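You operate a simulated robot arm through the tools that you are given. There is no shell and no other tool. Be economical: measure what you need, move in short steps, check, and stop when the job is done.

You are at the controls of a simulated two-armed robot. One attempt, no reset.

Task
Wipe up the spill on the ply bench top with the blue rag and put it back.

Only the result counts: the job must be done as asked and must still hold three seconds after the hand-in. Knocking over, shifting, dropping, spilling or breaking anything else fails it.

Robot
Two 7-joint arms with three-finger grippers on one trunk, on a base that drives. Base frame: it is fixed to the floor where the robot stands at the start and does not move with it; the origin is under the middle of the robot, x ahead of it, y to its left, z up; the surface under the hand at the start is at about z = 0.8. Lengths are in m, angles in rad, forces in N, time in s.
The left shoulder is at the start at [0.035, 0.154, 1.026], the right one opposite. With the tool pointing down near the work surface each hand reaches from about 0.22 to 0.62 m from the robot's upright axis, wherever it stands, measured 20 degrees to its own side. Payload 2.69 kg a hand.
The TCP of each hand is the grasp point between the finger pads, 0.029 m short of the fingertips. In the tool frame z runs along the fingers and y along their closing line. The gripper opens to 0.12 m. The gripper's body begins 0.078 m behind the TCP.
Orientation is that of the tool frame in the base frame, as [roll, pitch, yaw] about the fixed x, y, z axes, in that order (R = Rz(yaw) Ry(pitch) Rx(roll)). With the fingers straight down and closing along the base's y, the tool's x points along the base's -x, its y along +y and its z along -z.

Tools
- The arms move only by the tool jog_arm. It takes "left_steps", "right_steps" or both (then of equal length, played together; a hand with none holds still); each is a list of rows, each a list of 7 numbers: the turn, a rotation vector about the tool's x, y, z in rad, then the shift along the tool's x, y, z in m, then the gripper command, from -1 (shut) to 1 (fully open), values between in proportion. In form: [[ax, ay, az, x, y, z, hand], ...]. A call has 1 to 12 rows; each row is the pose to reach, as a shift and turn from the pose commanded when the call began, along the tool's axes at that moment. A row lasts 0.2 s, in which the tool goes at most 0.05 m and 0.15 rad; a call with a longer step from one row to the next is refused whole, and so is a gripper value outside its range. Where a pose cannot be reached the arm comes as near as it can. A force on the tool above 40 N (or 10 N above the force at the start of the call, whichever is more), or a blocked arm, ends the call early, and 0.2 s more pass. The fingers move at their own pace and stop on an object; they squeeze with about 37 N. The grip force told is the motor's: it shows also when the fingers shut on nothing. Time passes only in rows, and 0.2 s behind the last, so rows that repeat a pose let the fingers close. The reply holds the time, the measured pose of the TCP, the force on the tool along the base axes, the opening and the grip force, in the units named above and with some noise, with the torque about the TCP (base axes, N m) and any sound that the robot's microphone picked up.
- Cameras (640 x 400 px; columns grow to the right, rows downward): "scene" is now at [0.1349, -0.0405, 1.1854]; the picture's right is [-0.43, -0.90, 0.00], its down [-0.42, 0.20, -0.89] and it looks along [0.80, -0.38, -0.46] (base axes); focal length 214 px, centre (320, 200). "left" rides on the left gripper at [0.063, 0, -0.104] in its tool frame; the picture's right is [0.00, 1.00, 0.00], its down [-0.83, 0.00, -0.56] and it looks along [-0.56, 0.00, 0.83] (tool axes); focal length 275 px, centre (320, 200). "right" rides on the right gripper at [0.063, 0, -0.104] in its tool frame; the picture's right is [0.00, 1.00, 0.00], its down [-0.83, 0.00, -0.56] and it looks along [-0.56, 0.00, 0.83] (tool axes); focal length 275 px, centre (320, 200). There is no depth. A picture from a camera that has moved, and an enlarged one, comes with that camera's place and axes in the base frame and with its lens.
- snapshot(camera): a new picture of that camera. No time passes.
- lift_body(by): slides the trunk up (or, below 0, down) by that many m; the arms and the scene camera ride with it, the base frame stays. It gives what a move gives, with no picture.
- base_move(legs): drives the robot by 1 to 6 legs, each [ahead, left, turn to the left] in m, m and rad, along the robot's own axes; the way and the turn of a leg run together, so that a leg with both is an arc; at most 1.5 m and 3.142 rad a leg. The arms and the cameras ride along, it lands a little off, and it stops where it bumps. It gives what a move gives.
- pan_tilt(pan, tilt): turns the head with the scene camera to pan (to the left, within 1.396 rad either way) and tilt (down, from -0.506 to 1.204), counted from straight ahead of the robot. It gives what a move gives.
- zoom(camera, box): a new picture of the part [left, top, right, bottom] of that camera's present view, enlarged. No time passes.
- hand_in(): hands the job in; it is judged then, once.

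Go step by step. Nothing tells you exact positions but the pictures and the camera data: compare them with the known pose of the tool, close in by small moves and look again before you grip or let go. The budget is 120 turns and 88 pictures, counting those below and the enlarged ones. Unless the task says otherwise, let go and move clear before handing in, and close with one line.

The tools are called as name(argument=value, ...) on one line, values as JSON. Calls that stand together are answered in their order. jog_arm: Moves the arms, as the interface text tells. Its arguments: {"type":"object","properties":{"left_steps":{"type":"array"},"right_steps":{"type":"array"}},"required":[]} The other tools are called the same way: lift_body (by) slides the trunk up or down; base_move (legs) drives the base; pan_tilt (pan, tilt) turns the head that bears the scene camera; snapshot (camera) takes a picture; zoom (camera, box) takes an enlarged picture of a part of a camera's view; hand_in () hands the job in.

At the start:

```text
time_s: 0.0
left_ee_pos: [0.3979, 0.0799, 1.0035]
left_tcp_rot: [3.141, 0.0, -3.14]
left_wrist_force: [0.1, 0.3, 0.7]
left_moment: [0.02, 0.0, 0.0]
left_finger_gap: 0.1202
left_finger_force: 0.1
right_ee_pos: [0.3042, -0.2704, 1.0828]
right_tcp_rot: [-3.141, 0.0, -3.141]
right_wrist_force: [0.2, -0.1, -0.1]
right_moment: [0.01, -0.03, 0.03]
right_finger_gap: 0.1198
right_finger_force: 0.2
trunk travel left (down, up): [-0.391, 0.047]
robot x, y, heading: [-0.0006, 0.0016, 0.006]
head pan, tilt: [-0.443, 0.482]
```

scene: 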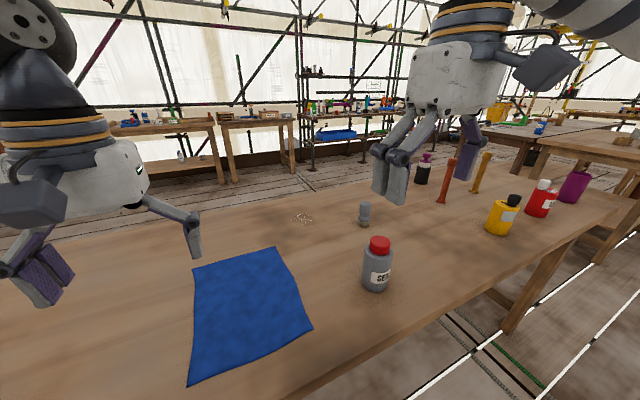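
right: 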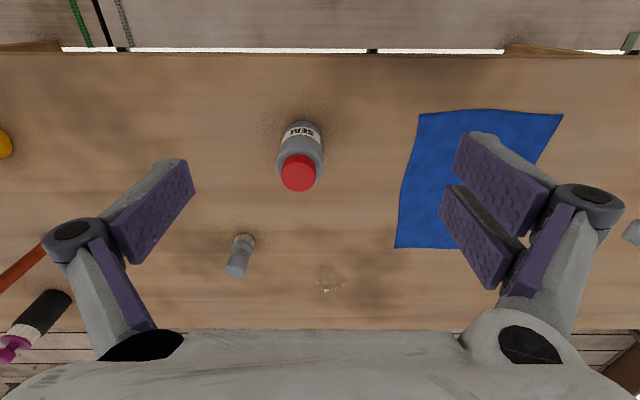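
left: 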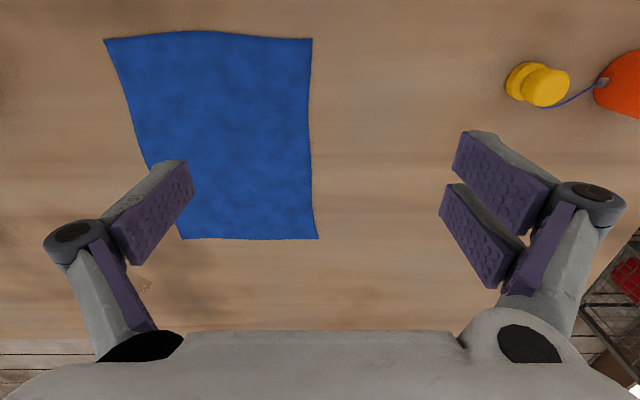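

I see a blue rag on the bench and a faint pale patch that may be the spill near (0.7, -0.25). I'll enlarge these views before moving.

zoom(camera="scene", box=[240, 170, 440, 295])

zoom(camera="right", box=[200, 100, 460, 330])

zoom(camera="left", box=[80, 20, 340, 340])

```text
3.20 times, centred on (340, 232) of scene
camera zoom: at [0.1349, -0.0405, 1.1854], right [-0.43, -0.9, 0.0], down [-0.42, 0.2, -0.89], along [0.8, -0.38, -0.46], focal length 686 px, centre (256, 96)
```

zoom: 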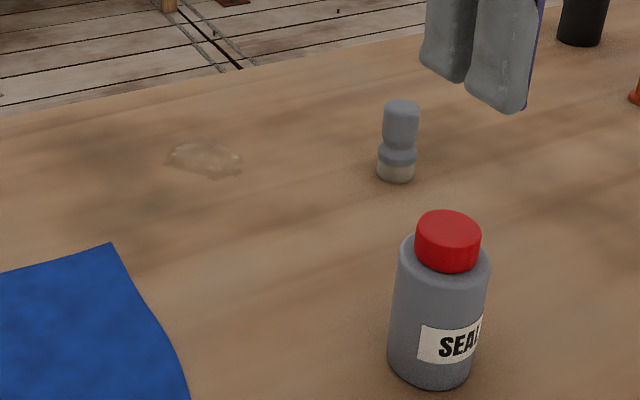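

```text
1.74 times, centred on (330, 215) of right
camera zoom: at [0.2402, -0.27, 1.1877], right [0.0, 1.0, 0.0], down [0.83, 0.0, 0.56], along [0.56, 0.0, -0.83], focal length 479 px, centre (303, 174)
```

zoom: 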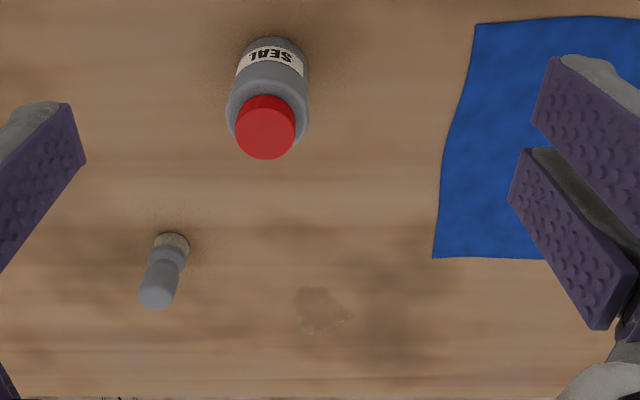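

```text
1.25 times, centred on (210, 180) of left
camera zoom: at [0.335, 0.0783, 1.1073], right [0.0, 1.0, 0.0], down [0.83, 0.0, 0.56], along [0.56, 0.0, -0.83], focal length 344 px, centre (458, 225)
```

zoom: 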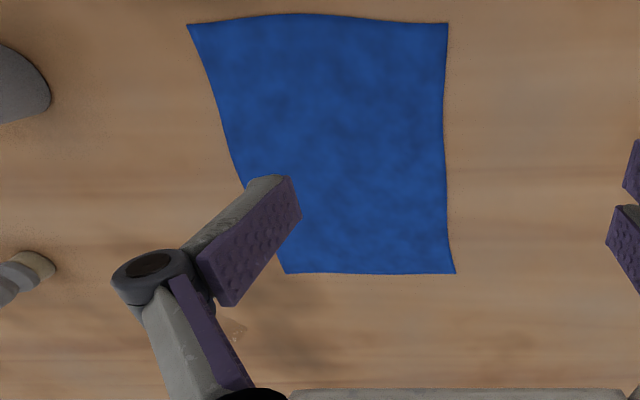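

The spill is about 9 x 7 cm, centred near (0.70, -0.247). The rag covers x 0.35–0.61 and y -0.13–0.075 on a top at z ≈ 0.80. The spill is beyond down-pointing reach, so I'll look down to see whether there is room to drive forward.

pan_tilt(pan=0.0, tilt=1.2)

snapshot(camera="scene")

```text
time_s: 1.1
left_ee_pos: [0.399, 0.079, 1.0052]
left_tcp_rot: [3.141, 0.001, -3.14]
left_wrist_force: [-0.5, -0.5, 0.5]
left_moment: [0.03, 0.0, -0.01]
left_finger_gap: 0.1199
left_finger_force: 0.0
right_ee_pos: [0.3025, -0.27, 1.0837]
right_tcp_rot: [3.14, -0.001, -3.141]
right_wrist_force: [0.6, 0.3, 0.1]
right_moment: [0.01, 0.0, -0.03]
right_finger_gap: 0.12
right_finger_force: 0.1
trunk travel left (down, up): [-0.391, 0.047]
robot x, y, heading: [-0.0023, 0.0023, -0.001]
head pan, tilt: [0.0, 1.201]
```

```text
81 pictures are left
camera scene: at [0.1083, -0.0013, 1.1301], right [0.0, -1.0, 0.0], down [-0.93, 0.0, -0.36], along [0.36, 0.0, -0.93], focal length 214 px, centre (320, 200)
```

scene: 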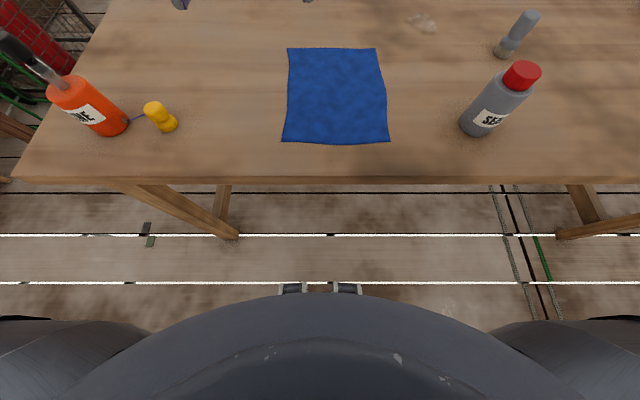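

There is about 0.17 m of free floor ahead of the base, and the bench edge is at x ≈ 0.277. I'll raise the left hand out of the way and then drive 0.12 m forward.

jog_arm(left_steps=[[0, 0, 0, 0, 0, -0.04, 1], [0, 0, 0, 0, 0.02, -0.08, 1], [0, 0, 0, 0.03, 0.05, -0.1, 1], [0, 0, 0, 0.06, 0.08, -0.12, 1], [0, 0, 0, 0.09, 0.11, -0.13, 1], [0, 0, 0, 0.12, 0.14, -0.14, 1]])

base_move(legs=[[0.12, 0, 0]])

pan_tilt(pan=-0.2, tilt=0.9)

snapshot(camera="scene")

snapshot(camera="right")

```text
time_s: 2.5
left_ee_pos: [0.2803, 0.2135, 1.1322]
left_tcp_rot: [3.142, 0.002, 3.14]
left_wrist_force: [0.1, -0.7, -0.3]
left_moment: [0.0, 0.01, -0.02]
left_finger_gap: 0.12
left_finger_force: 0.2
left hand out of reach, approached as far as the arm can: row 6
right_ee_pos: [0.3024, -0.2702, 1.0842]
right_tcp_rot: [3.14, 0.001, -3.141]
right_wrist_force: [0.3, -0.6, -0.1]
right_moment: [0.02, 0.0, -0.02]
right_finger_gap: 0.1198
right_finger_force: 0.1
trunk travel left (down, up): [-0.391, 0.047]
robot x, y, heading: [-0.0, 0.0, -0.0]
head pan, tilt: [0.0, 1.201]
```

```text
time_s: 3.7
left_ee_pos: [0.4014, 0.213, 1.1318]
left_tcp_rot: [-3.141, -0.001, 3.141]
left_wrist_force: [0.6, 0.2, 0.2]
left_moment: [0.0, 0.04, 0.01]
left_finger_gap: 0.1198
left_finger_force: 0.0
right_ee_pos: [0.4235, -0.2696, 1.084]
right_tcp_rot: [3.141, -0.001, 3.141]
right_wrist_force: [0.4, -1.3, -0.4]
right_moment: [-0.04, 0.03, 0.0]
right_finger_gap: 0.1198
right_finger_force: 0.0
trunk travel left (down, up): [-0.391, 0.047]
robot x, y, heading: [0.1192, -0.0044, 0.003]
head pan, tilt: [0.0, 1.201]
```

```text
time_s: 4.5
left_ee_pos: [0.4014, 0.213, 1.1324]
left_tcp_rot: [-3.14, 0.001, 3.141]
left_wrist_force: [0.4, 0.5, -0.5]
left_moment: [-0.02, -0.01, 0.01]
left_finger_gap: 0.1199
left_finger_force: 0.0
right_ee_pos: [0.4226, -0.2712, 1.0846]
right_tcp_rot: [-3.142, 0.001, 3.141]
right_wrist_force: [-0.1, 1.0, -0.4]
right_moment: [-0.01, 0.0, 0.02]
right_finger_gap: 0.1197
right_finger_force: 0.0
trunk travel left (down, up): [-0.391, 0.047]
robot x, y, heading: [0.1192, 0.0026, 0.003]
head pan, tilt: [-0.201, 0.901]
```

```text
80 pictures are left
camera scene: at [0.2461, -0.0162, 1.1499], right [-0.2, -0.98, 0.0], down [-0.77, 0.16, -0.62], along [0.61, -0.12, -0.78], focal length 214 px, centre (320, 200)
```

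scene: 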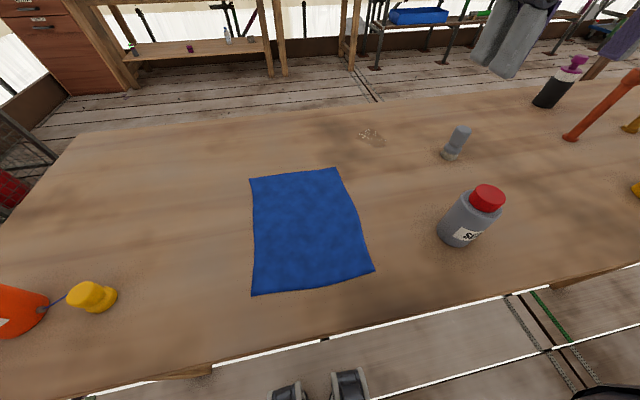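

```text
79 pictures are left
camera right: at [0.3601, -0.2698, 1.1877], right [-0.01, 1.0, 0.0], down [0.83, 0.0, 0.56], along [0.56, 0.0, -0.83], focal length 275 px, centre (320, 200)
```

right: 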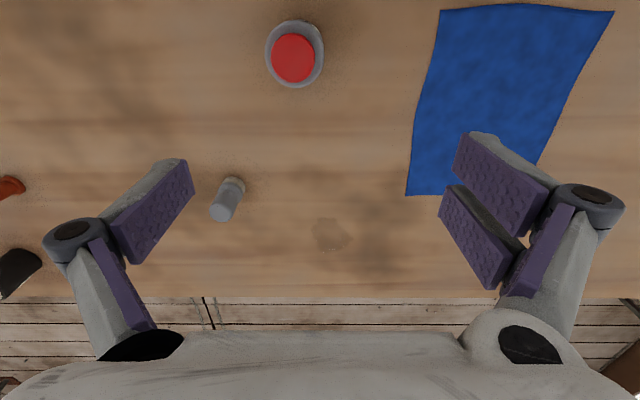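

The spill checks out at (0.70, -0.25) from the second view. I'll bring the right hand above the rag centre, about 0.1 m up.

jog_arm(right_steps=[[0, 0, 0, -0.01, 0.04, 0.02, 1], [0, 0, 0, -0.02, 0.08, 0.04, 1], [0, 0, 0, -0.03, 0.12, 0.06, 1], [0, 0, 0, -0.04, 0.16, 0.08, 1], [0, 0, 0, -0.05, 0.2, 0.1, 1], [0, 0, 0, -0.06, 0.24, 0.13, 1], [0, 0, 0, -0.06, 0.24, 0.17, 1]])

snapshot(camera="right")

snapshot(camera="scene")

```text
refused: row 6 steps farther than a row can; nothing moved
```

```text
78 pictures are left
camera right: at [0.3601, -0.2698, 1.1877], right [-0.01, 1.0, 0.0], down [0.83, 0.0, 0.56], along [0.56, 0.0, -0.83], focal length 275 px, centre (320, 200)
```

right: 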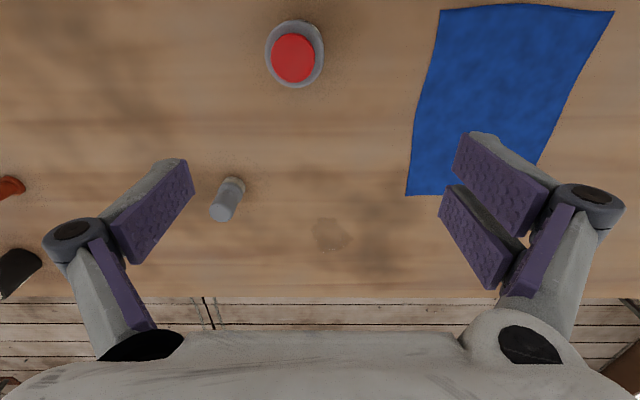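

```text
77 pictures are left
camera scene: at [0.2461, -0.0162, 1.1499], right [-0.2, -0.98, 0.0], down [-0.77, 0.16, -0.62], along [0.61, -0.12, -0.78], focal length 214 px, centre (320, 200)
```

scene: 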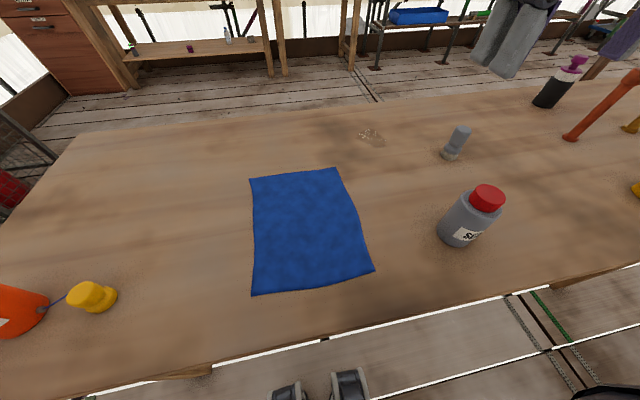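

The move was refused because one row stepped too far. I'll resend it with smaller steps.

jog_arm(right_steps=[[0, 0, 0, -0.01, 0.04, 0.02, 1], [0, 0, 0, -0.02, 0.08, 0.04, 1], [0, 0, 0, -0.03, 0.12, 0.06, 1], [0, 0, 0, -0.04, 0.16, 0.08, 1], [0, 0, 0, -0.05, 0.2, 0.1, 1], [0, 0, 0, -0.06, 0.24, 0.12, 1], [0, 0, 0, -0.06, 0.24, 0.16, 1]])

snapshot(camera="right")

snapshot(camera="scene")

```text
time_s: 6.1
left_ee_pos: [0.4017, 0.2126, 1.1319]
left_tcp_rot: [3.139, 0.0, 3.141]
left_wrist_force: [1.3, 0.3, 0.2]
left_moment: [-0.02, -0.01, -0.01]
left_finger_gap: 0.1199
left_finger_force: 0.0
right_ee_pos: [0.4841, -0.0291, 0.9245]
right_tcp_rot: [3.141, 0.002, -3.141]
right_wrist_force: [-0.7, 0.2, -0.1]
right_moment: [-0.01, -0.02, -0.03]
right_finger_gap: 0.1201
right_finger_force: 0.2
trunk travel left (down, up): [-0.391, 0.047]
robot x, y, heading: [0.1192, 0.0031, 0.0]
head pan, tilt: [-0.201, 0.901]
```

```text
76 pictures are left
camera right: at [0.421, -0.0292, 1.0283], right [-0.01, 1.0, 0.0], down [0.83, 0.0, 0.56], along [0.56, 0.0, -0.83], focal length 275 px, centre (320, 200)
```

right: 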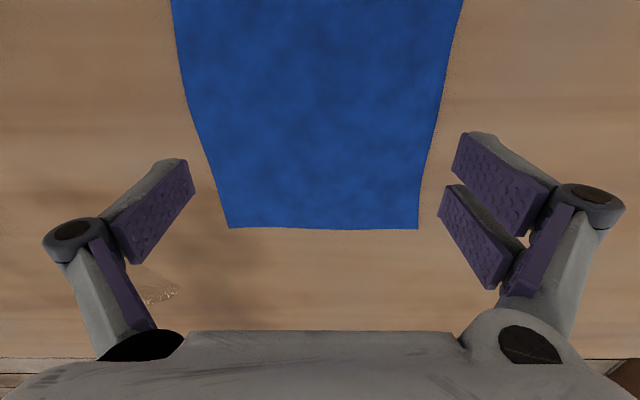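

```text
75 pictures are left
camera scene: at [0.2462, -0.0164, 1.1499], right [-0.2, -0.98, 0.0], down [-0.77, 0.16, -0.62], along [0.61, -0.12, -0.78], focal length 214 px, centre (320, 200)
```

scene: 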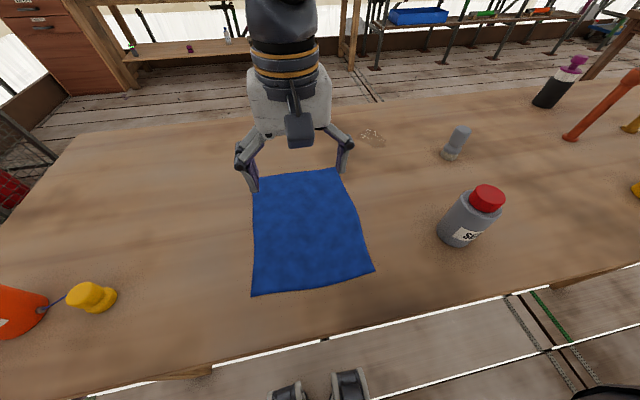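

The rag measurement is confirmed and the hand is over its centre. I'll descend gently to the cloth with the fingers half open, until I feel light contact.

jog_arm(right_steps=[[0, 0, 0, 0, 0, 0.03, 0.2], [0, 0, 0, 0, 0, 0.06, 0.0], [0, 0, 0, 0, 0, 0.075, 0.0], [0, 0, 0, 0, 0, 0.083, 0.0], [0, 0, 0, 0, 0, 0.088, 0.0], [0, 0, 0, 0, 0, 0.091, 0.0], [0, 0, 0, 0, 0, 0.094, 0.0]])

snapshot(camera="right")

```text
time_s: 7.7
left_ee_pos: [0.4012, 0.2126, 1.1327]
left_tcp_rot: [3.14, 0.001, -3.141]
left_wrist_force: [0.8, -0.1, -0.1]
left_moment: [0.0, 0.01, 0.01]
left_finger_gap: 0.1201
left_finger_force: 0.1
right_ee_pos: [0.4828, -0.0301, 0.831]
right_tcp_rot: [3.14, 0.001, 3.141]
right_wrist_force: [-0.9, -0.3, 0.6]
right_moment: [0.03, 0.0, 0.0]
right_finger_gap: 0.0599
right_finger_force: 0.0
trunk travel left (down, up): [-0.391, 0.047]
robot x, y, heading: [0.1202, 0.0029, 0.0]
head pan, tilt: [-0.201, 0.901]
```

```text
74 pictures are left
camera right: at [0.42, -0.0298, 0.9341], right [0.0, 1.0, 0.0], down [0.83, 0.0, 0.56], along [0.56, 0.0, -0.83], focal length 275 px, centre (320, 200)
```

right: 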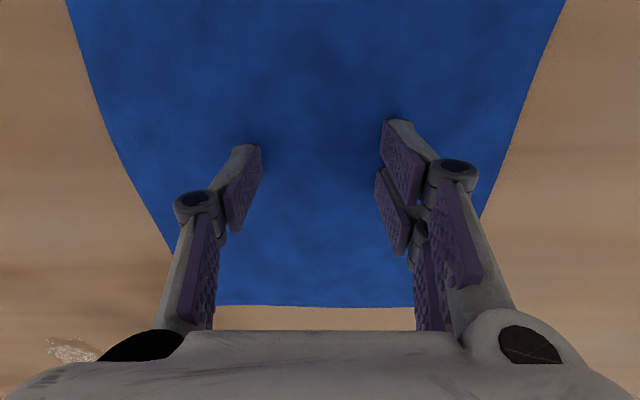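

The fingertips are about 2 mm above the cloth with no contact force yet. I'll press down a few millimetres and close.

jog_arm(right_steps=[[0, 0, 0, 0, 0, 0.002, 0.0], [0, 0, 0, 0, 0, 0.004, 0.0], [0, 0, 0, 0, 0, 0.005, -0.3], [0, 0, 0, 0, 0, 0.005, -0.7], [0, 0, 0, 0, 0, 0.005, -1], [0, 0, 0, 0, 0, 0.005, -1], [0, 0, 0, 0, 0, 0.005, -1]])

snapshot(camera="right")

snapshot(camera="scene")

```text
time_s: 9.3
left_ee_pos: [0.3988, 0.2128, 1.1332]
left_tcp_rot: [-3.14, 0.003, -3.14]
left_wrist_force: [0.2, 0.2, 0.6]
left_moment: [0.01, 0.01, 0.01]
left_finger_gap: 0.1198
left_finger_force: 0.1
right_ee_pos: [0.4829, -0.0291, 0.8267]
right_tcp_rot: [3.137, 0.004, 3.141]
right_wrist_force: [-0.5, 1.8, 58.7]
right_moment: [0.25, 0.44, 0.09]
right_finger_gap: 0.0013
right_finger_force: 27.8
trunk travel left (down, up): [-0.391, 0.047]
robot x, y, heading: [0.1185, -0.0003, 0.002]
head pan, tilt: [-0.201, 0.901]
```

```text
73 pictures are left
camera right: at [0.4191, -0.0288, 0.9309], right [0.0, 1.0, 0.0], down [0.83, 0.0, 0.56], along [0.56, 0.01, -0.83], focal length 275 px, centre (320, 200)
```

right: 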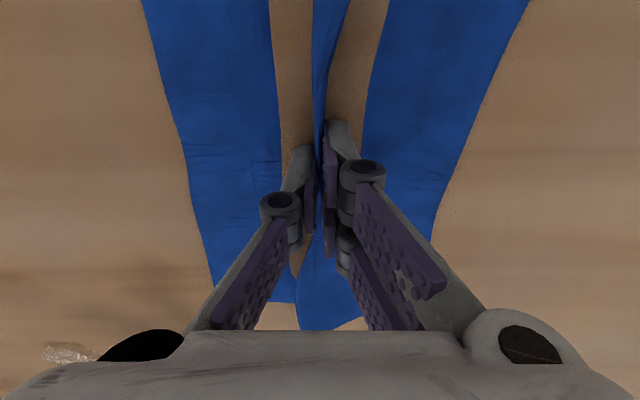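

```text
72 pictures are left
camera scene: at [0.2429, -0.0055, 1.1473], right [-0.06, -1.0, 0.0], down [-0.81, 0.05, -0.59], along [0.59, -0.04, -0.81], focal length 214 px, centre (320, 200)
```

scene: 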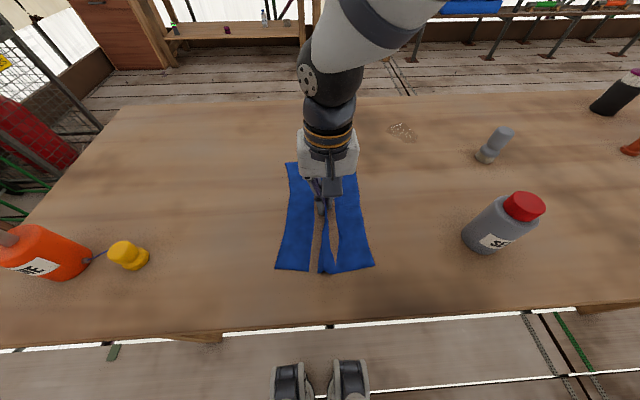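

The cloth is pinched and bunched between the fingers, and the push on the bench is 59 N, which is too hard. I'll ease up slightly and lift a little to check that the rag follows.

jog_arm(right_steps=[[0, 0, 0, 0, 0, -0.005, -1], [0, 0, 0, 0, 0, -0.015, -1], [0, 0, 0, 0, 0, -0.03, -1], [0, 0, 0, 0, 0, -0.05, -1]])

snapshot(camera="scene")

snapshot(camera="right")

```text
time_s: 10.3
left_ee_pos: [0.4006, 0.2134, 1.1313]
left_tcp_rot: [-3.141, 0.001, 3.141]
left_wrist_force: [0.1, -0.9, 0.2]
left_moment: [0.03, 0.01, 0.01]
left_finger_gap: 0.12
left_finger_force: 0.2
right_ee_pos: [0.4823, -0.0293, 0.8741]
right_tcp_rot: [-3.138, 0.001, -3.138]
right_wrist_force: [0.8, 1.7, -2.6]
right_moment: [0.11, -0.01, 0.04]
right_finger_gap: 0.0047
right_finger_force: 32.7
trunk travel left (down, up): [-0.391, 0.047]
robot x, y, heading: [0.1183, -0.0027, -0.001]
head pan, tilt: [-0.201, 0.901]
```

```text
71 pictures are left
camera scene: at [0.2488, -0.0136, 1.1533], right [-0.16, -0.99, 0.0], down [-0.75, 0.12, -0.66], along [0.65, -0.1, -0.76], focal length 214 px, centre (320, 200)
```

scene: 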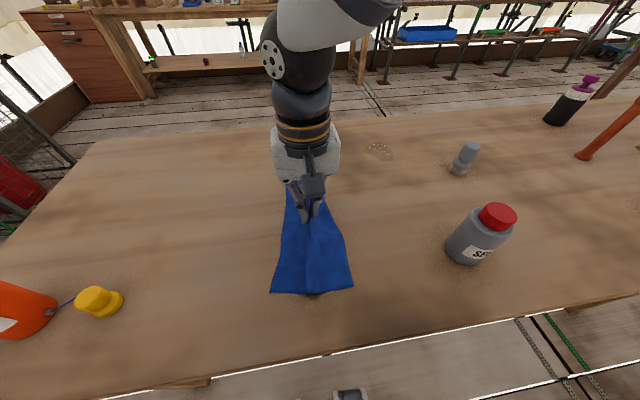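

```text
70 pictures are left
camera right: at [0.4195, -0.0296, 0.9782], right [-0.01, 1.0, 0.0], down [0.83, 0.01, 0.56], along [0.56, 0.0, -0.83], focal length 275 px, centre (320, 200)
```

right: 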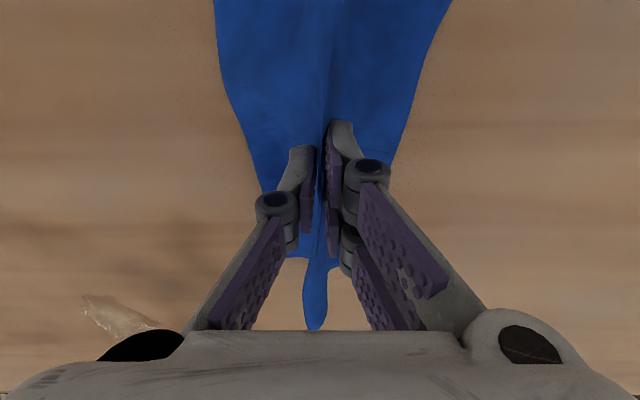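

The rag is held firmly (gap 4.7 mm, 33 N) and lifts with the hand. I'll raise it a bit more, go forward first and then right, to hover over the spill clear of the grey bottle and the knob.

jog_arm(right_steps=[[0, 0, 0, 0, 0, -0.03, -1], [0, 0, 0, -0.03, 0, -0.05, -1], [0, 0, 0, -0.065, 0, -0.06, -1], [0, 0, 0, -0.1, -0.02, -0.06, -1], [0, 0, 0, -0.135, -0.045, -0.06, -1], [0, 0, 0, -0.165, -0.075, -0.06, -1], [0, 0, 0, -0.19, -0.11, -0.06, -1], [0, 0, 0, -0.205, -0.145, -0.06, -1], [0, 0, 0, -0.215, -0.18, -0.06, -1], [0, 0, 0, -0.218, -0.215, -0.06, -1], [0, 0, 0, -0.218, -0.215, -0.06, -1]])

snapshot(camera="scene")

snapshot(camera="right")

```text
time_s: 12.7
left_ee_pos: [0.401, 0.2137, 1.1307]
left_tcp_rot: [-3.139, 0.003, -3.141]
left_wrist_force: [0.6, -0.3, -0.2]
left_moment: [-0.02, -0.02, 0.01]
left_finger_gap: 0.1201
left_finger_force: 0.1
right_ee_pos: [0.7, -0.2449, 0.9362]
right_tcp_rot: [-3.139, 0.0, 3.141]
right_wrist_force: [0.7, -1.0, 1.6]
right_moment: [0.03, -0.04, 0.0]
right_finger_gap: 0.0016
right_finger_force: 29.3
trunk travel left (down, up): [-0.391, 0.047]
robot x, y, heading: [0.1204, -0.0002, 0.004]
head pan, tilt: [-0.201, 0.901]
```

```text
69 pictures are left
camera scene: at [0.2459, -0.0158, 1.15], right [-0.2, -0.98, 0.0], down [-0.77, 0.16, -0.62], along [0.61, -0.12, -0.78], focal length 214 px, centre (320, 200)
```

scene: 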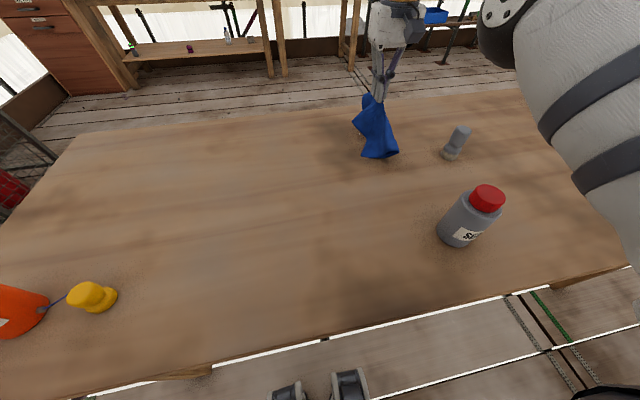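

```text
68 pictures are left
camera right: at [0.6375, -0.2442, 1.0397], right [-0.01, 1.0, 0.0], down [0.83, 0.01, 0.56], along [0.56, 0.0, -0.83], focal length 275 px, centre (320, 200)
```

right: 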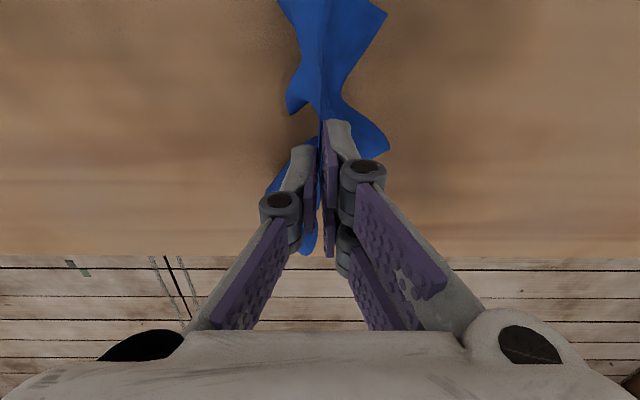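

The rag hangs bunched over the spill, still held. I'll lower it onto the spill until I feel light contact.

jog_arm(right_steps=[[0, 0, 0, 0, 0, 0.03, -1], [0, 0, 0, 0, 0, 0.06, -1], [0, 0, 0, 0, 0, 0.08, -1], [0, 0, 0, 0, 0, 0.09, -1], [0, 0, 0, 0, 0, 0.098, -1], [0, 0, 0, 0, 0, 0.102, -1]])

snapshot(camera="scene")

snapshot(camera="right")

```text
time_s: 14.1
left_ee_pos: [0.4003, 0.2135, 1.1324]
left_tcp_rot: [-3.141, 0.002, -3.14]
left_wrist_force: [0.2, -0.1, 0.1]
left_moment: [-0.02, 0.0, 0.01]
left_finger_gap: 0.1199
left_finger_force: 0.1
right_ee_pos: [0.7021, -0.2457, 0.8359]
right_tcp_rot: [-3.14, 0.007, 3.141]
right_wrist_force: [2.0, -4.0, 22.7]
right_moment: [0.15, 0.16, -0.08]
right_finger_gap: 0.003
right_finger_force: 35.1
trunk travel left (down, up): [-0.391, 0.047]
robot x, y, heading: [0.1185, -0.0004, 0.0]
head pan, tilt: [-0.201, 0.901]
```

```text
67 pictures are left
camera scene: at [0.2448, -0.0157, 1.1505], right [-0.2, -0.98, 0.0], down [-0.77, 0.16, -0.62], along [0.61, -0.12, -0.78], focal length 214 px, centre (320, 200)
```

scene: 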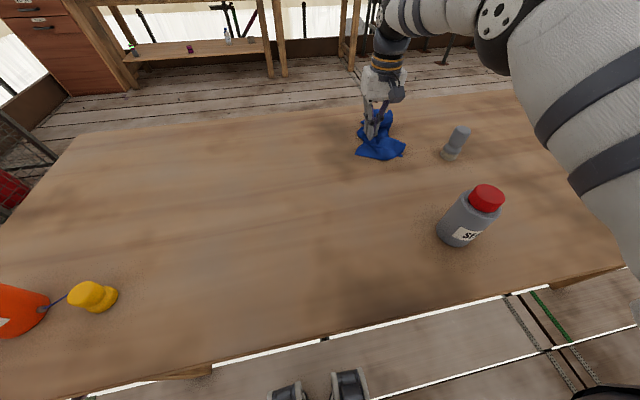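

```text
66 pictures are left
camera right: at [0.6375, -0.2446, 0.9396], right [-0.01, 1.0, 0.0], down [0.83, 0.01, 0.56], along [0.56, 0.0, -0.83], focal length 275 px, centre (320, 200)
```

right: 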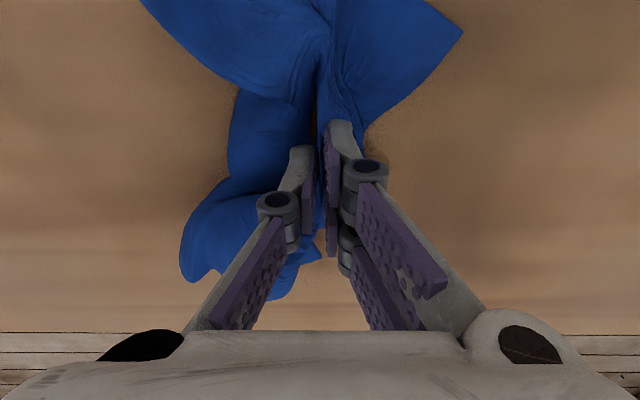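

The rag is pressed on the spill with about 23 N, a good wiping pressure. I'll stroke over the whole spill area in a raster.

jog_arm(right_steps=[[0, 0, 0, 0, 0.035, 0, -1], [0, 0, 0, -0.035, 0.035, 0, -1], [0, 0, 0, -0.055, 0.02, 0, -1], [0, 0, 0, -0.02, 0.018, 0, -1], [0, 0, 0, 0.02, 0.018, 0, -1], [0, 0, 0, 0.05, 0.01, 0, -1], [0, 0, 0, 0.05, -0.01, 0, -1], [0, 0, 0, 0.015, -0.01, 0, -1], [0, 0, 0, -0.02, -0.01, 0, -1], [0, 0, 0, -0.055, -0.015, 0, -1], [0, 0, 0, -0.04, -0.035, 0, -1], [0, 0, 0, 0, -0.035, 0, -1]])

snapshot(camera="scene")

snapshot(camera="right")

```text
time_s: 16.7
left_ee_pos: [0.4021, 0.213, 1.1314]
left_tcp_rot: [-3.141, 0.003, -3.141]
left_wrist_force: [0.1, 0.8, 0.7]
left_moment: [0.02, 0.01, -0.02]
left_finger_gap: 0.1202
left_finger_force: 0.0
right_ee_pos: [0.7112, -0.2804, 0.8332]
right_tcp_rot: [-3.141, -0.005, -3.139]
right_wrist_force: [-0.4, 2.8, 0.9]
right_moment: [0.82, 0.02, -0.03]
right_finger_gap: 0.0027
right_finger_force: 29.9
right hand out of reach, approached as far as the arm can: row 2, 3, 4, 9, 10, 11, 12
trunk travel left (down, up): [-0.391, 0.047]
robot x, y, heading: [0.1235, 0.0028, -0.003]
head pan, tilt: [-0.201, 0.901]
```

```text
65 pictures are left
camera scene: at [0.2459, -0.016, 1.1499], right [-0.2, -0.98, 0.0], down [-0.77, 0.16, -0.62], along [0.61, -0.12, -0.78], focal length 214 px, centre (320, 200)
```

scene: 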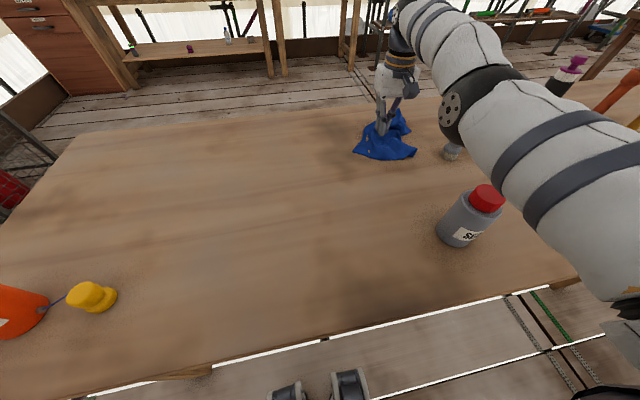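

```text
64 pictures are left
camera right: at [0.6489, -0.2806, 0.938], right [-0.01, 1.0, 0.0], down [0.83, 0.0, 0.55], along [0.55, 0.0, -0.83], focal length 275 px, centre (320, 200)
```

right: 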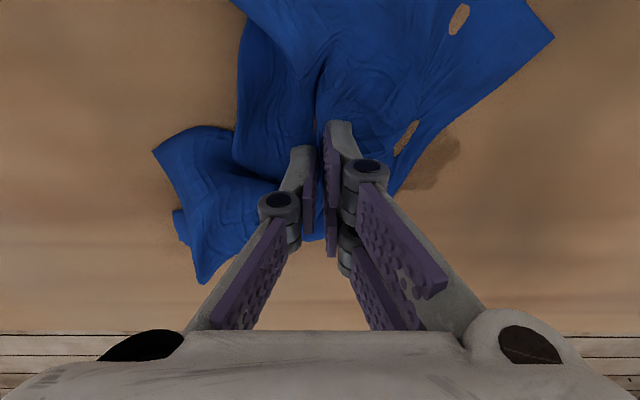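

Strokes past x ≈ 0.71 were cut short by reach, and a darker mark is visible beside the rag. I'll lift and pull back a little to look at the spill.

jog_arm(right_steps=[[0, 0, 0, 0, 0, -0.04, -1], [0, 0, 0, 0.03, 0.03, -0.08, -1], [0, 0, 0, 0.06, 0.07, -0.1, -1], [0, 0, 0, 0.09, 0.11, -0.1, -1], [0, 0, 0, 0.12, 0.15, -0.1, -1], [0, 0, 0, 0.12, 0.15, -0.1, -1]])

snapshot(camera="scene")

snapshot(camera="right")

zoom(camera="scene", box=[300, 90, 460, 190])

```text
refused: row 2 steps farther than a row can; nothing moved
```

```text
63 pictures are left
camera scene: at [0.2459, -0.016, 1.1499], right [-0.2, -0.98, 0.0], down [-0.77, 0.16, -0.62], along [0.61, -0.12, -0.78], focal length 214 px, centre (320, 200)
```

scene: 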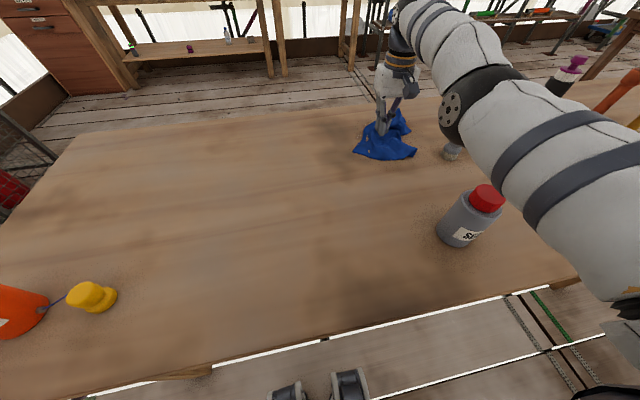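

```text
62 pictures are left
camera right: at [0.6489, -0.2806, 0.938], right [-0.01, 1.0, 0.0], down [0.83, 0.0, 0.55], along [0.55, 0.0, -0.83], focal length 275 px, centre (320, 200)
```

right: 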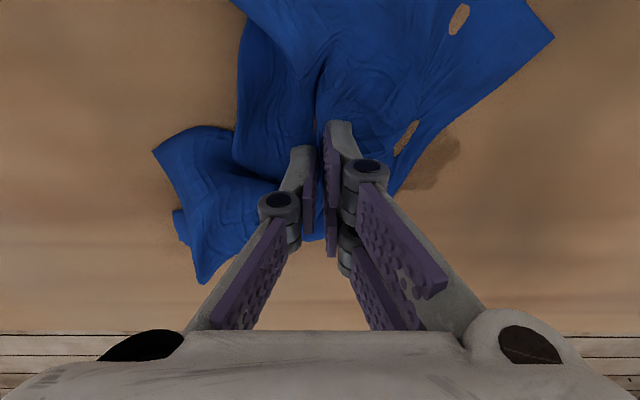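

```text
4.00 times, centred on (380, 140) of scene
camera zoom: at [0.2459, -0.016, 1.1499], right [-0.2, -0.98, 0.0], down [-0.77, 0.16, -0.62], along [0.61, -0.12, -0.78], focal length 858 px, centre (80, 440)
```

zoom: 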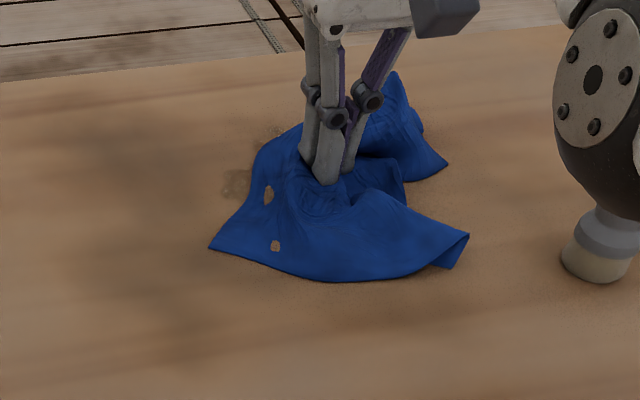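

The previous row was too long. I'll repeat the lift with smaller steps before taking pictures.

jog_arm(right_steps=[[0, 0, 0, 0, 0, -0.04, -1], [0, 0, 0, 0.02, 0.02, -0.07, -1], [0, 0, 0, 0.045, 0.05, -0.09, -1], [0, 0, 0, 0.07, 0.085, -0.1, -1], [0, 0, 0, 0.095, 0.12, -0.1, -1], [0, 0, 0, 0.12, 0.15, -0.1, -1], [0, 0, 0, 0.12, 0.15, -0.1, -1]])

```text
time_s: 18.3
left_ee_pos: [0.4016, 0.2122, 1.1315]
left_tcp_rot: [-3.14, 0.0, 3.141]
left_wrist_force: [0.7, 0.4, -0.5]
left_moment: [0.04, 0.0, 0.01]
left_finger_gap: 0.12
left_finger_force: 0.1
right_ee_pos: [0.5915, -0.132, 0.9351]
right_tcp_rot: [-3.139, -0.001, -3.139]
right_wrist_force: [0.3, -0.6, -0.3]
right_moment: [-0.01, 0.02, -0.02]
right_finger_gap: 0.0001
right_finger_force: 29.0
trunk travel left (down, up): [-0.391, 0.047]
robot x, y, heading: [0.1186, -0.0005, 0.001]
head pan, tilt: [-0.201, 0.901]
```

snapshot(camera="scene")

zoom(camera="scene", box=[300, 90, 460, 190])

snapshot(camera="right")

```text
60 pictures are left
camera scene: at [0.2464, -0.0164, 1.1498], right [-0.2, -0.98, 0.0], down [-0.77, 0.16, -0.62], along [0.61, -0.12, -0.78], focal length 214 px, centre (320, 200)
```

scene: 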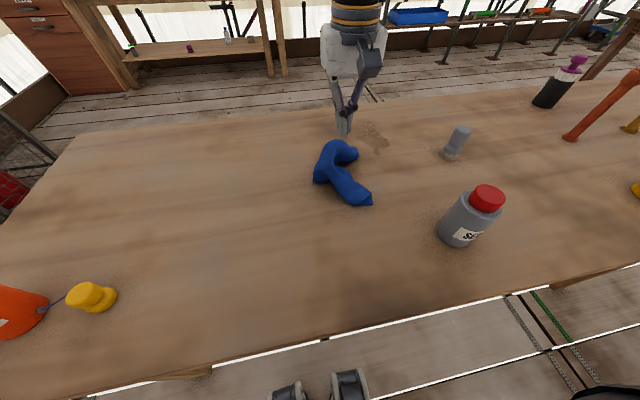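

```text
4.00 times, centred on (380, 140) of scene
camera zoom: at [0.2464, -0.0164, 1.1498], right [-0.2, -0.98, 0.0], down [-0.77, 0.16, -0.62], along [0.61, -0.12, -0.78], focal length 858 px, centre (80, 440)
```

zoom: 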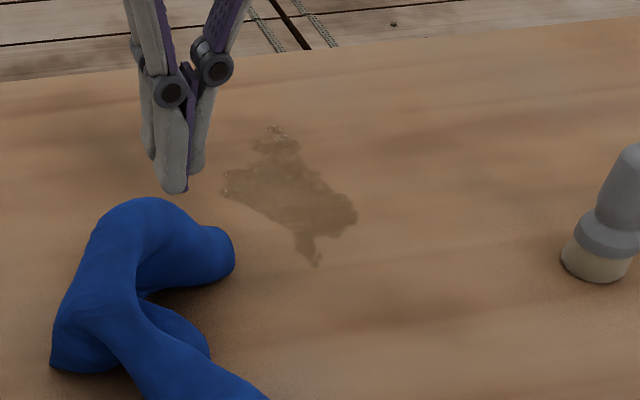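

```text
58 pictures are left
camera right: at [0.5292, -0.131, 1.0376], right [0.0, 1.0, 0.0], down [0.83, 0.0, 0.56], along [0.56, 0.0, -0.83], focal length 275 px, centre (320, 200)
```

right: 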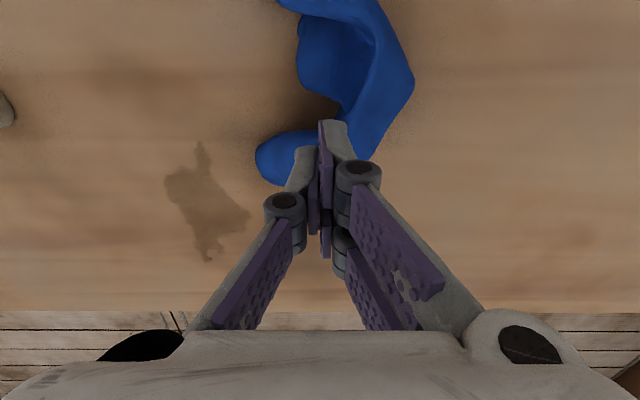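

The rag slipped out of the fingers and lies crumpled near (0.57, -0.13). The spill is now a smeared film over x 0.63–0.78 and y -0.29 to -0.205, so it needs more wiping. I'll drive 0.04 m closer for reach and look at the rag from above.

base_move(legs=[[0.04, 0, 0]])

jog_arm(right_steps=[[0, 0, 0, 0.03, 0, -0.03, -1], [0, 0, 0, 0.07, 0, -0.05, 0], [0, 0, 0, 0.11, 0, -0.07, 1], [0, 0, 0, 0.14, 0, -0.08, 1]])

snapshot(camera="right")

snapshot(camera="scene")

```text
time_s: 19.2
left_ee_pos: [0.4418, 0.213, 1.131]
left_tcp_rot: [-3.141, -0.001, 3.141]
left_wrist_force: [0.9, 0.1, -0.3]
left_moment: [-0.01, 0.05, 0.0]
left_finger_gap: 0.1201
left_finger_force: 0.1
right_ee_pos: [0.6322, -0.13, 0.9336]
right_tcp_rot: [3.14, -0.002, 3.141]
right_wrist_force: [0.2, -0.2, -1.2]
right_moment: [0.01, 0.06, -0.01]
right_finger_gap: 0.0002
right_finger_force: 28.3
trunk travel left (down, up): [-0.391, 0.047]
robot x, y, heading: [0.1594, -0.0028, -0.002]
head pan, tilt: [-0.201, 0.901]
```

```text
time_s: 20.2
left_ee_pos: [0.4411, 0.2129, 1.1312]
left_tcp_rot: [-3.141, 0.0, 3.141]
left_wrist_force: [0.5, -0.7, -0.1]
left_moment: [0.0, -0.01, -0.01]
left_finger_gap: 0.12
left_finger_force: 0.0
right_ee_pos: [0.4922, -0.1316, 1.0156]
right_tcp_rot: [3.141, 0.001, 3.141]
right_wrist_force: [-0.9, -0.2, 0.4]
right_moment: [0.01, 0.0, 0.02]
right_finger_gap: 0.1201
right_finger_force: 0.0
trunk travel left (down, up): [-0.391, 0.047]
robot x, y, heading: [0.1566, 0.0013, 0.0]
head pan, tilt: [-0.201, 0.901]
```

```text
57 pictures are left
camera right: at [0.428, -0.1309, 1.1185], right [0.0, 1.0, 0.0], down [0.83, 0.0, 0.56], along [0.56, 0.0, -0.83], focal length 275 px, centre (320, 200)
```

right: 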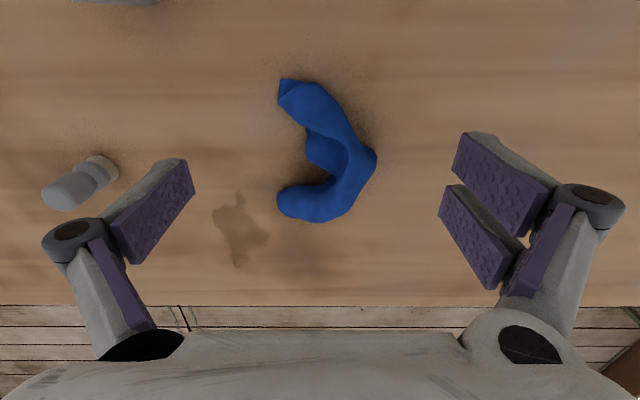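

```text
56 pictures are left
camera scene: at [0.2857, -0.0163, 1.1499], right [-0.2, -0.98, 0.0], down [-0.77, 0.16, -0.62], along [0.61, -0.12, -0.78], focal length 214 px, centre (320, 200)
```

scene: 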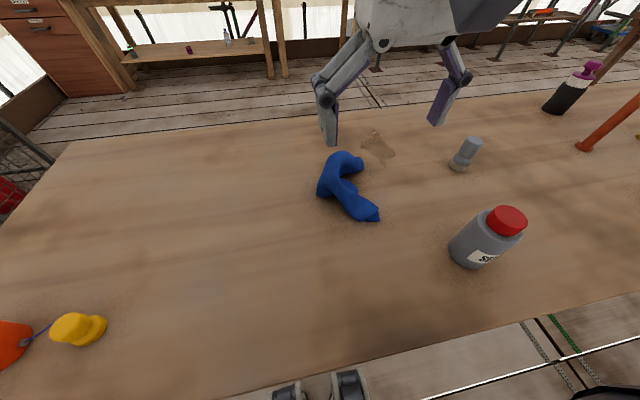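

The C-shaped rag's middle lies at about (0.575, -0.108). I'll straddle it with the open fingers and stop the tips about 10 mm above the bench, so that cloth stays below them.

jog_arm(right_steps=[[0, 0, 0, -0.03, 0.01, 0.03, 1], [0, 0, 0, -0.06, 0.02, 0.06, 1], [0, 0, 0, -0.083, 0.023, 0.095, 1]])

snapshot(camera="right")

```text
time_s: 21.0
left_ee_pos: [0.4416, 0.2144, 1.1321]
left_tcp_rot: [-3.138, -0.001, -3.141]
left_wrist_force: [0.9, 0.6, -0.4]
left_moment: [-0.01, 0.02, 0.01]
left_finger_gap: 0.12
left_finger_force: 0.0
right_ee_pos: [0.5749, -0.1088, 0.9197]
right_tcp_rot: [3.141, 0.0, 3.14]
right_wrist_force: [1.1, 0.9, -0.6]
right_moment: [0.0, -0.01, 0.02]
right_finger_gap: 0.1199
right_finger_force: 0.1
trunk travel left (down, up): [-0.391, 0.047]
robot x, y, heading: [0.1574, -0.0007, 0.004]
head pan, tilt: [-0.201, 0.901]
```

```text
55 pictures are left
camera right: at [0.5115, -0.1078, 1.0233], right [0.0, 1.0, 0.0], down [0.83, 0.0, 0.56], along [0.56, 0.0, -0.83], focal length 275 px, centre (320, 200)
```

right: 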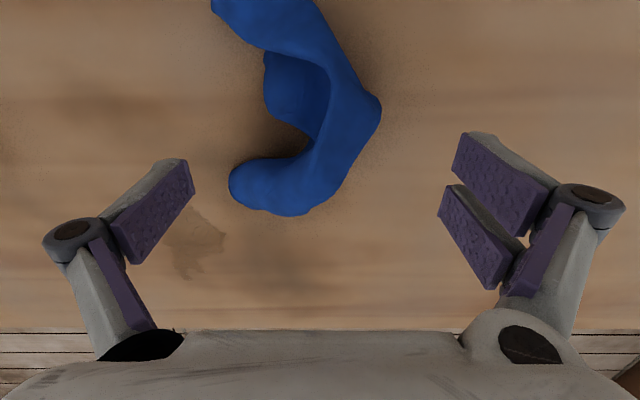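

The grasp point projects onto the middle of the rag and the fingers clear both sides. I'll descend and close.

jog_arm(right_steps=[[0, 0, 0, 0, 0, 0.03, 1], [0, 0, 0, 0, 0, 0.06, 1], [0, 0, 0, 0, 0, 0.081, 1], [0, 0, 0, 0, 0, 0.081, 0.5], [0, 0, 0, 0, 0, 0.081, 0], [0, 0, 0, 0, 0, 0.081, -0.5], [0, 0, 0, 0, 0, 0.081, -1], [0, 0, 0, 0, 0, 0.081, -1], [0, 0, 0, 0, 0, 0.081, -1]])

snapshot(camera="right")

zoom(camera="scene", box=[280, 90, 480, 240])

```text
time_s: 23.0
left_ee_pos: [0.4414, 0.2129, 1.1301]
left_tcp_rot: [3.141, -0.001, -3.139]
left_wrist_force: [-0.3, 0.2, 1.3]
left_moment: [-0.02, 0.0, -0.01]
left_finger_gap: 0.12
left_finger_force: 0.2
right_ee_pos: [0.5744, -0.1093, 0.8387]
right_tcp_rot: [-3.142, -0.001, 3.14]
right_wrist_force: [-0.7, 0.7, -0.1]
right_moment: [0.06, 0.01, -0.05]
right_finger_gap: 0.0038
right_finger_force: 32.5
trunk travel left (down, up): [-0.391, 0.047]
robot x, y, heading: [0.1589, 0.0031, 0.003]
head pan, tilt: [-0.201, 0.901]
```

```text
54 pictures are left
camera right: at [0.5114, -0.1083, 0.9425], right [-0.01, 1.0, 0.0], down [0.83, 0.0, 0.56], along [0.56, 0.0, -0.83], focal length 275 px, centre (320, 200)
```

right: 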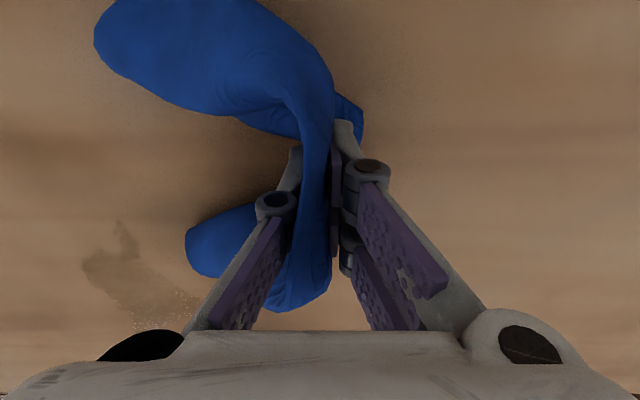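

```text
2.67 times, centred on (380, 165) of scene
camera zoom: at [0.2859, -0.0162, 1.1499], right [-0.2, -0.98, 0.0], down [-0.77, 0.16, -0.62], along [0.61, -0.12, -0.78], focal length 572 px, centre (160, 293)
```

zoom: 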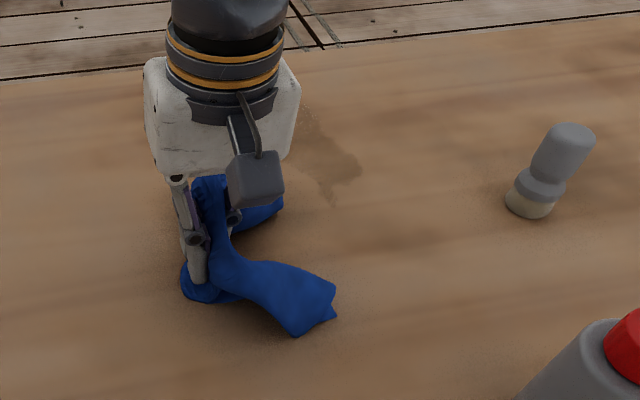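

The rag is gripped deeply this time, with cloth all along the fingers. I'll lift 2 cm and carry it to the spill.

jog_arm(right_steps=[[0, 0, 0, 0, 0, -0.02, -1], [0, 0, 0, -0.025, -0.02, -0.025, -1], [0, 0, 0, -0.05, -0.045, -0.025, -1], [0, 0, 0, -0.075, -0.075, -0.025, -1], [0, 0, 0, -0.1, -0.105, -0.025, -1], [0, 0, 0, -0.115, -0.135, -0.025, -1], [0, 0, 0, -0.115, -0.14, -0.015, -1], [0, 0, 0, -0.115, -0.14, -0.008, -1]])

snapshot(camera="right")

zoom(camera="scene", box=[280, 70, 500, 210])

```text
time_s: 24.8
left_ee_pos: [0.4404, 0.2128, 1.1306]
left_tcp_rot: [3.141, 0.0, 3.141]
left_wrist_force: [0.0, -0.7, -0.3]
left_moment: [0.02, 0.0, -0.02]
left_finger_gap: 0.12
left_finger_force: 0.1
right_ee_pos: [0.69, -0.25, 0.8465]
right_tcp_rot: [-3.141, 0.001, 3.14]
right_wrist_force: [0.4, -0.2, 0.6]
right_moment: [0.02, -0.03, -0.04]
right_finger_gap: 0.0042
right_finger_force: 33.0
trunk travel left (down, up): [-0.391, 0.047]
robot x, y, heading: [0.1601, 0.0014, 0.001]
head pan, tilt: [-0.201, 0.901]
```

```text
52 pictures are left
camera right: at [0.6279, -0.2485, 0.9499], right [-0.01, 1.0, 0.0], down [0.83, 0.0, 0.56], along [0.56, 0.0, -0.83], focal length 275 px, centre (320, 200)
```

right: 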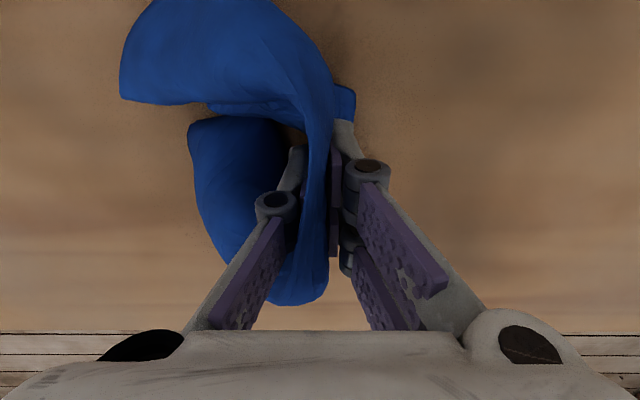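

```text
2.86 times, centred on (390, 140) of scene
camera zoom: at [0.286, -0.0162, 1.1499], right [-0.2, -0.98, 0.0], down [-0.77, 0.16, -0.62], along [0.61, -0.12, -0.78], focal length 613 px, centre (120, 371)
```

zoom: 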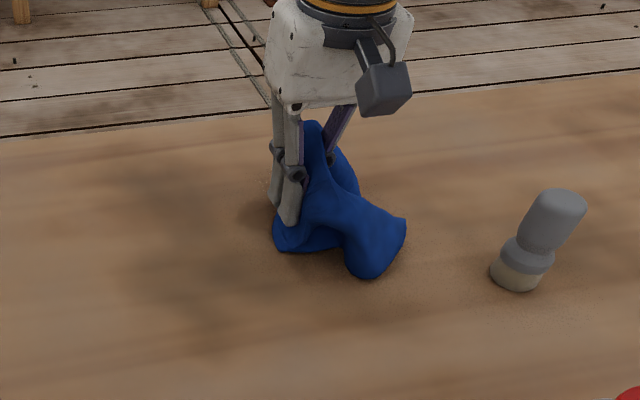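

The rag sits on the spill. I'll press lightly and make x-direction strokes, working across y.

jog_arm(right_steps=[[0, 0, 0, 0, 0.02, 0.006, -1], [0, 0, 0, 0, 0.04, 0.011, -1], [0, 0, 0, -0.035, 0.045, 0.011, -1], [0, 0, 0, -0.065, 0.04, 0.011, -1], [0, 0, 0, -0.06, 0.015, 0.011, -1], [0, 0, 0, -0.02, 0.015, 0.011, -1], [0, 0, 0, 0.02, 0.02, 0.011, -1], [0, 0, 0, 0.055, 0.02, 0.011, -1], [0, 0, 0, 0.05, -0.005, 0.011, -1], [0, 0, 0, 0.01, -0.005, 0.011, -1], [0, 0, 0, -0.03, -0.005, 0.011, -1], [0, 0, 0, -0.065, -0.005, 0.011, -1]])

```text
time_s: 27.4
left_ee_pos: [0.4416, 0.2123, 1.1318]
left_tcp_rot: [-3.141, -0.001, 3.141]
left_wrist_force: [-0.7, 0.3, 0.1]
left_moment: [0.02, -0.01, 0.03]
left_finger_gap: 0.1199
left_finger_force: 0.0
right_ee_pos: [0.7532, -0.2538, 0.8344]
right_tcp_rot: [3.141, -0.004, -3.14]
right_wrist_force: [0.9, -0.7, 0.8]
right_moment: [-0.05, 0.06, 0.02]
right_finger_gap: 0.0034
right_finger_force: 36.5
trunk travel left (down, up): [-0.391, 0.047]
robot x, y, heading: [0.1586, -0.0022, -0.003]
head pan, tilt: [-0.201, 0.901]
```

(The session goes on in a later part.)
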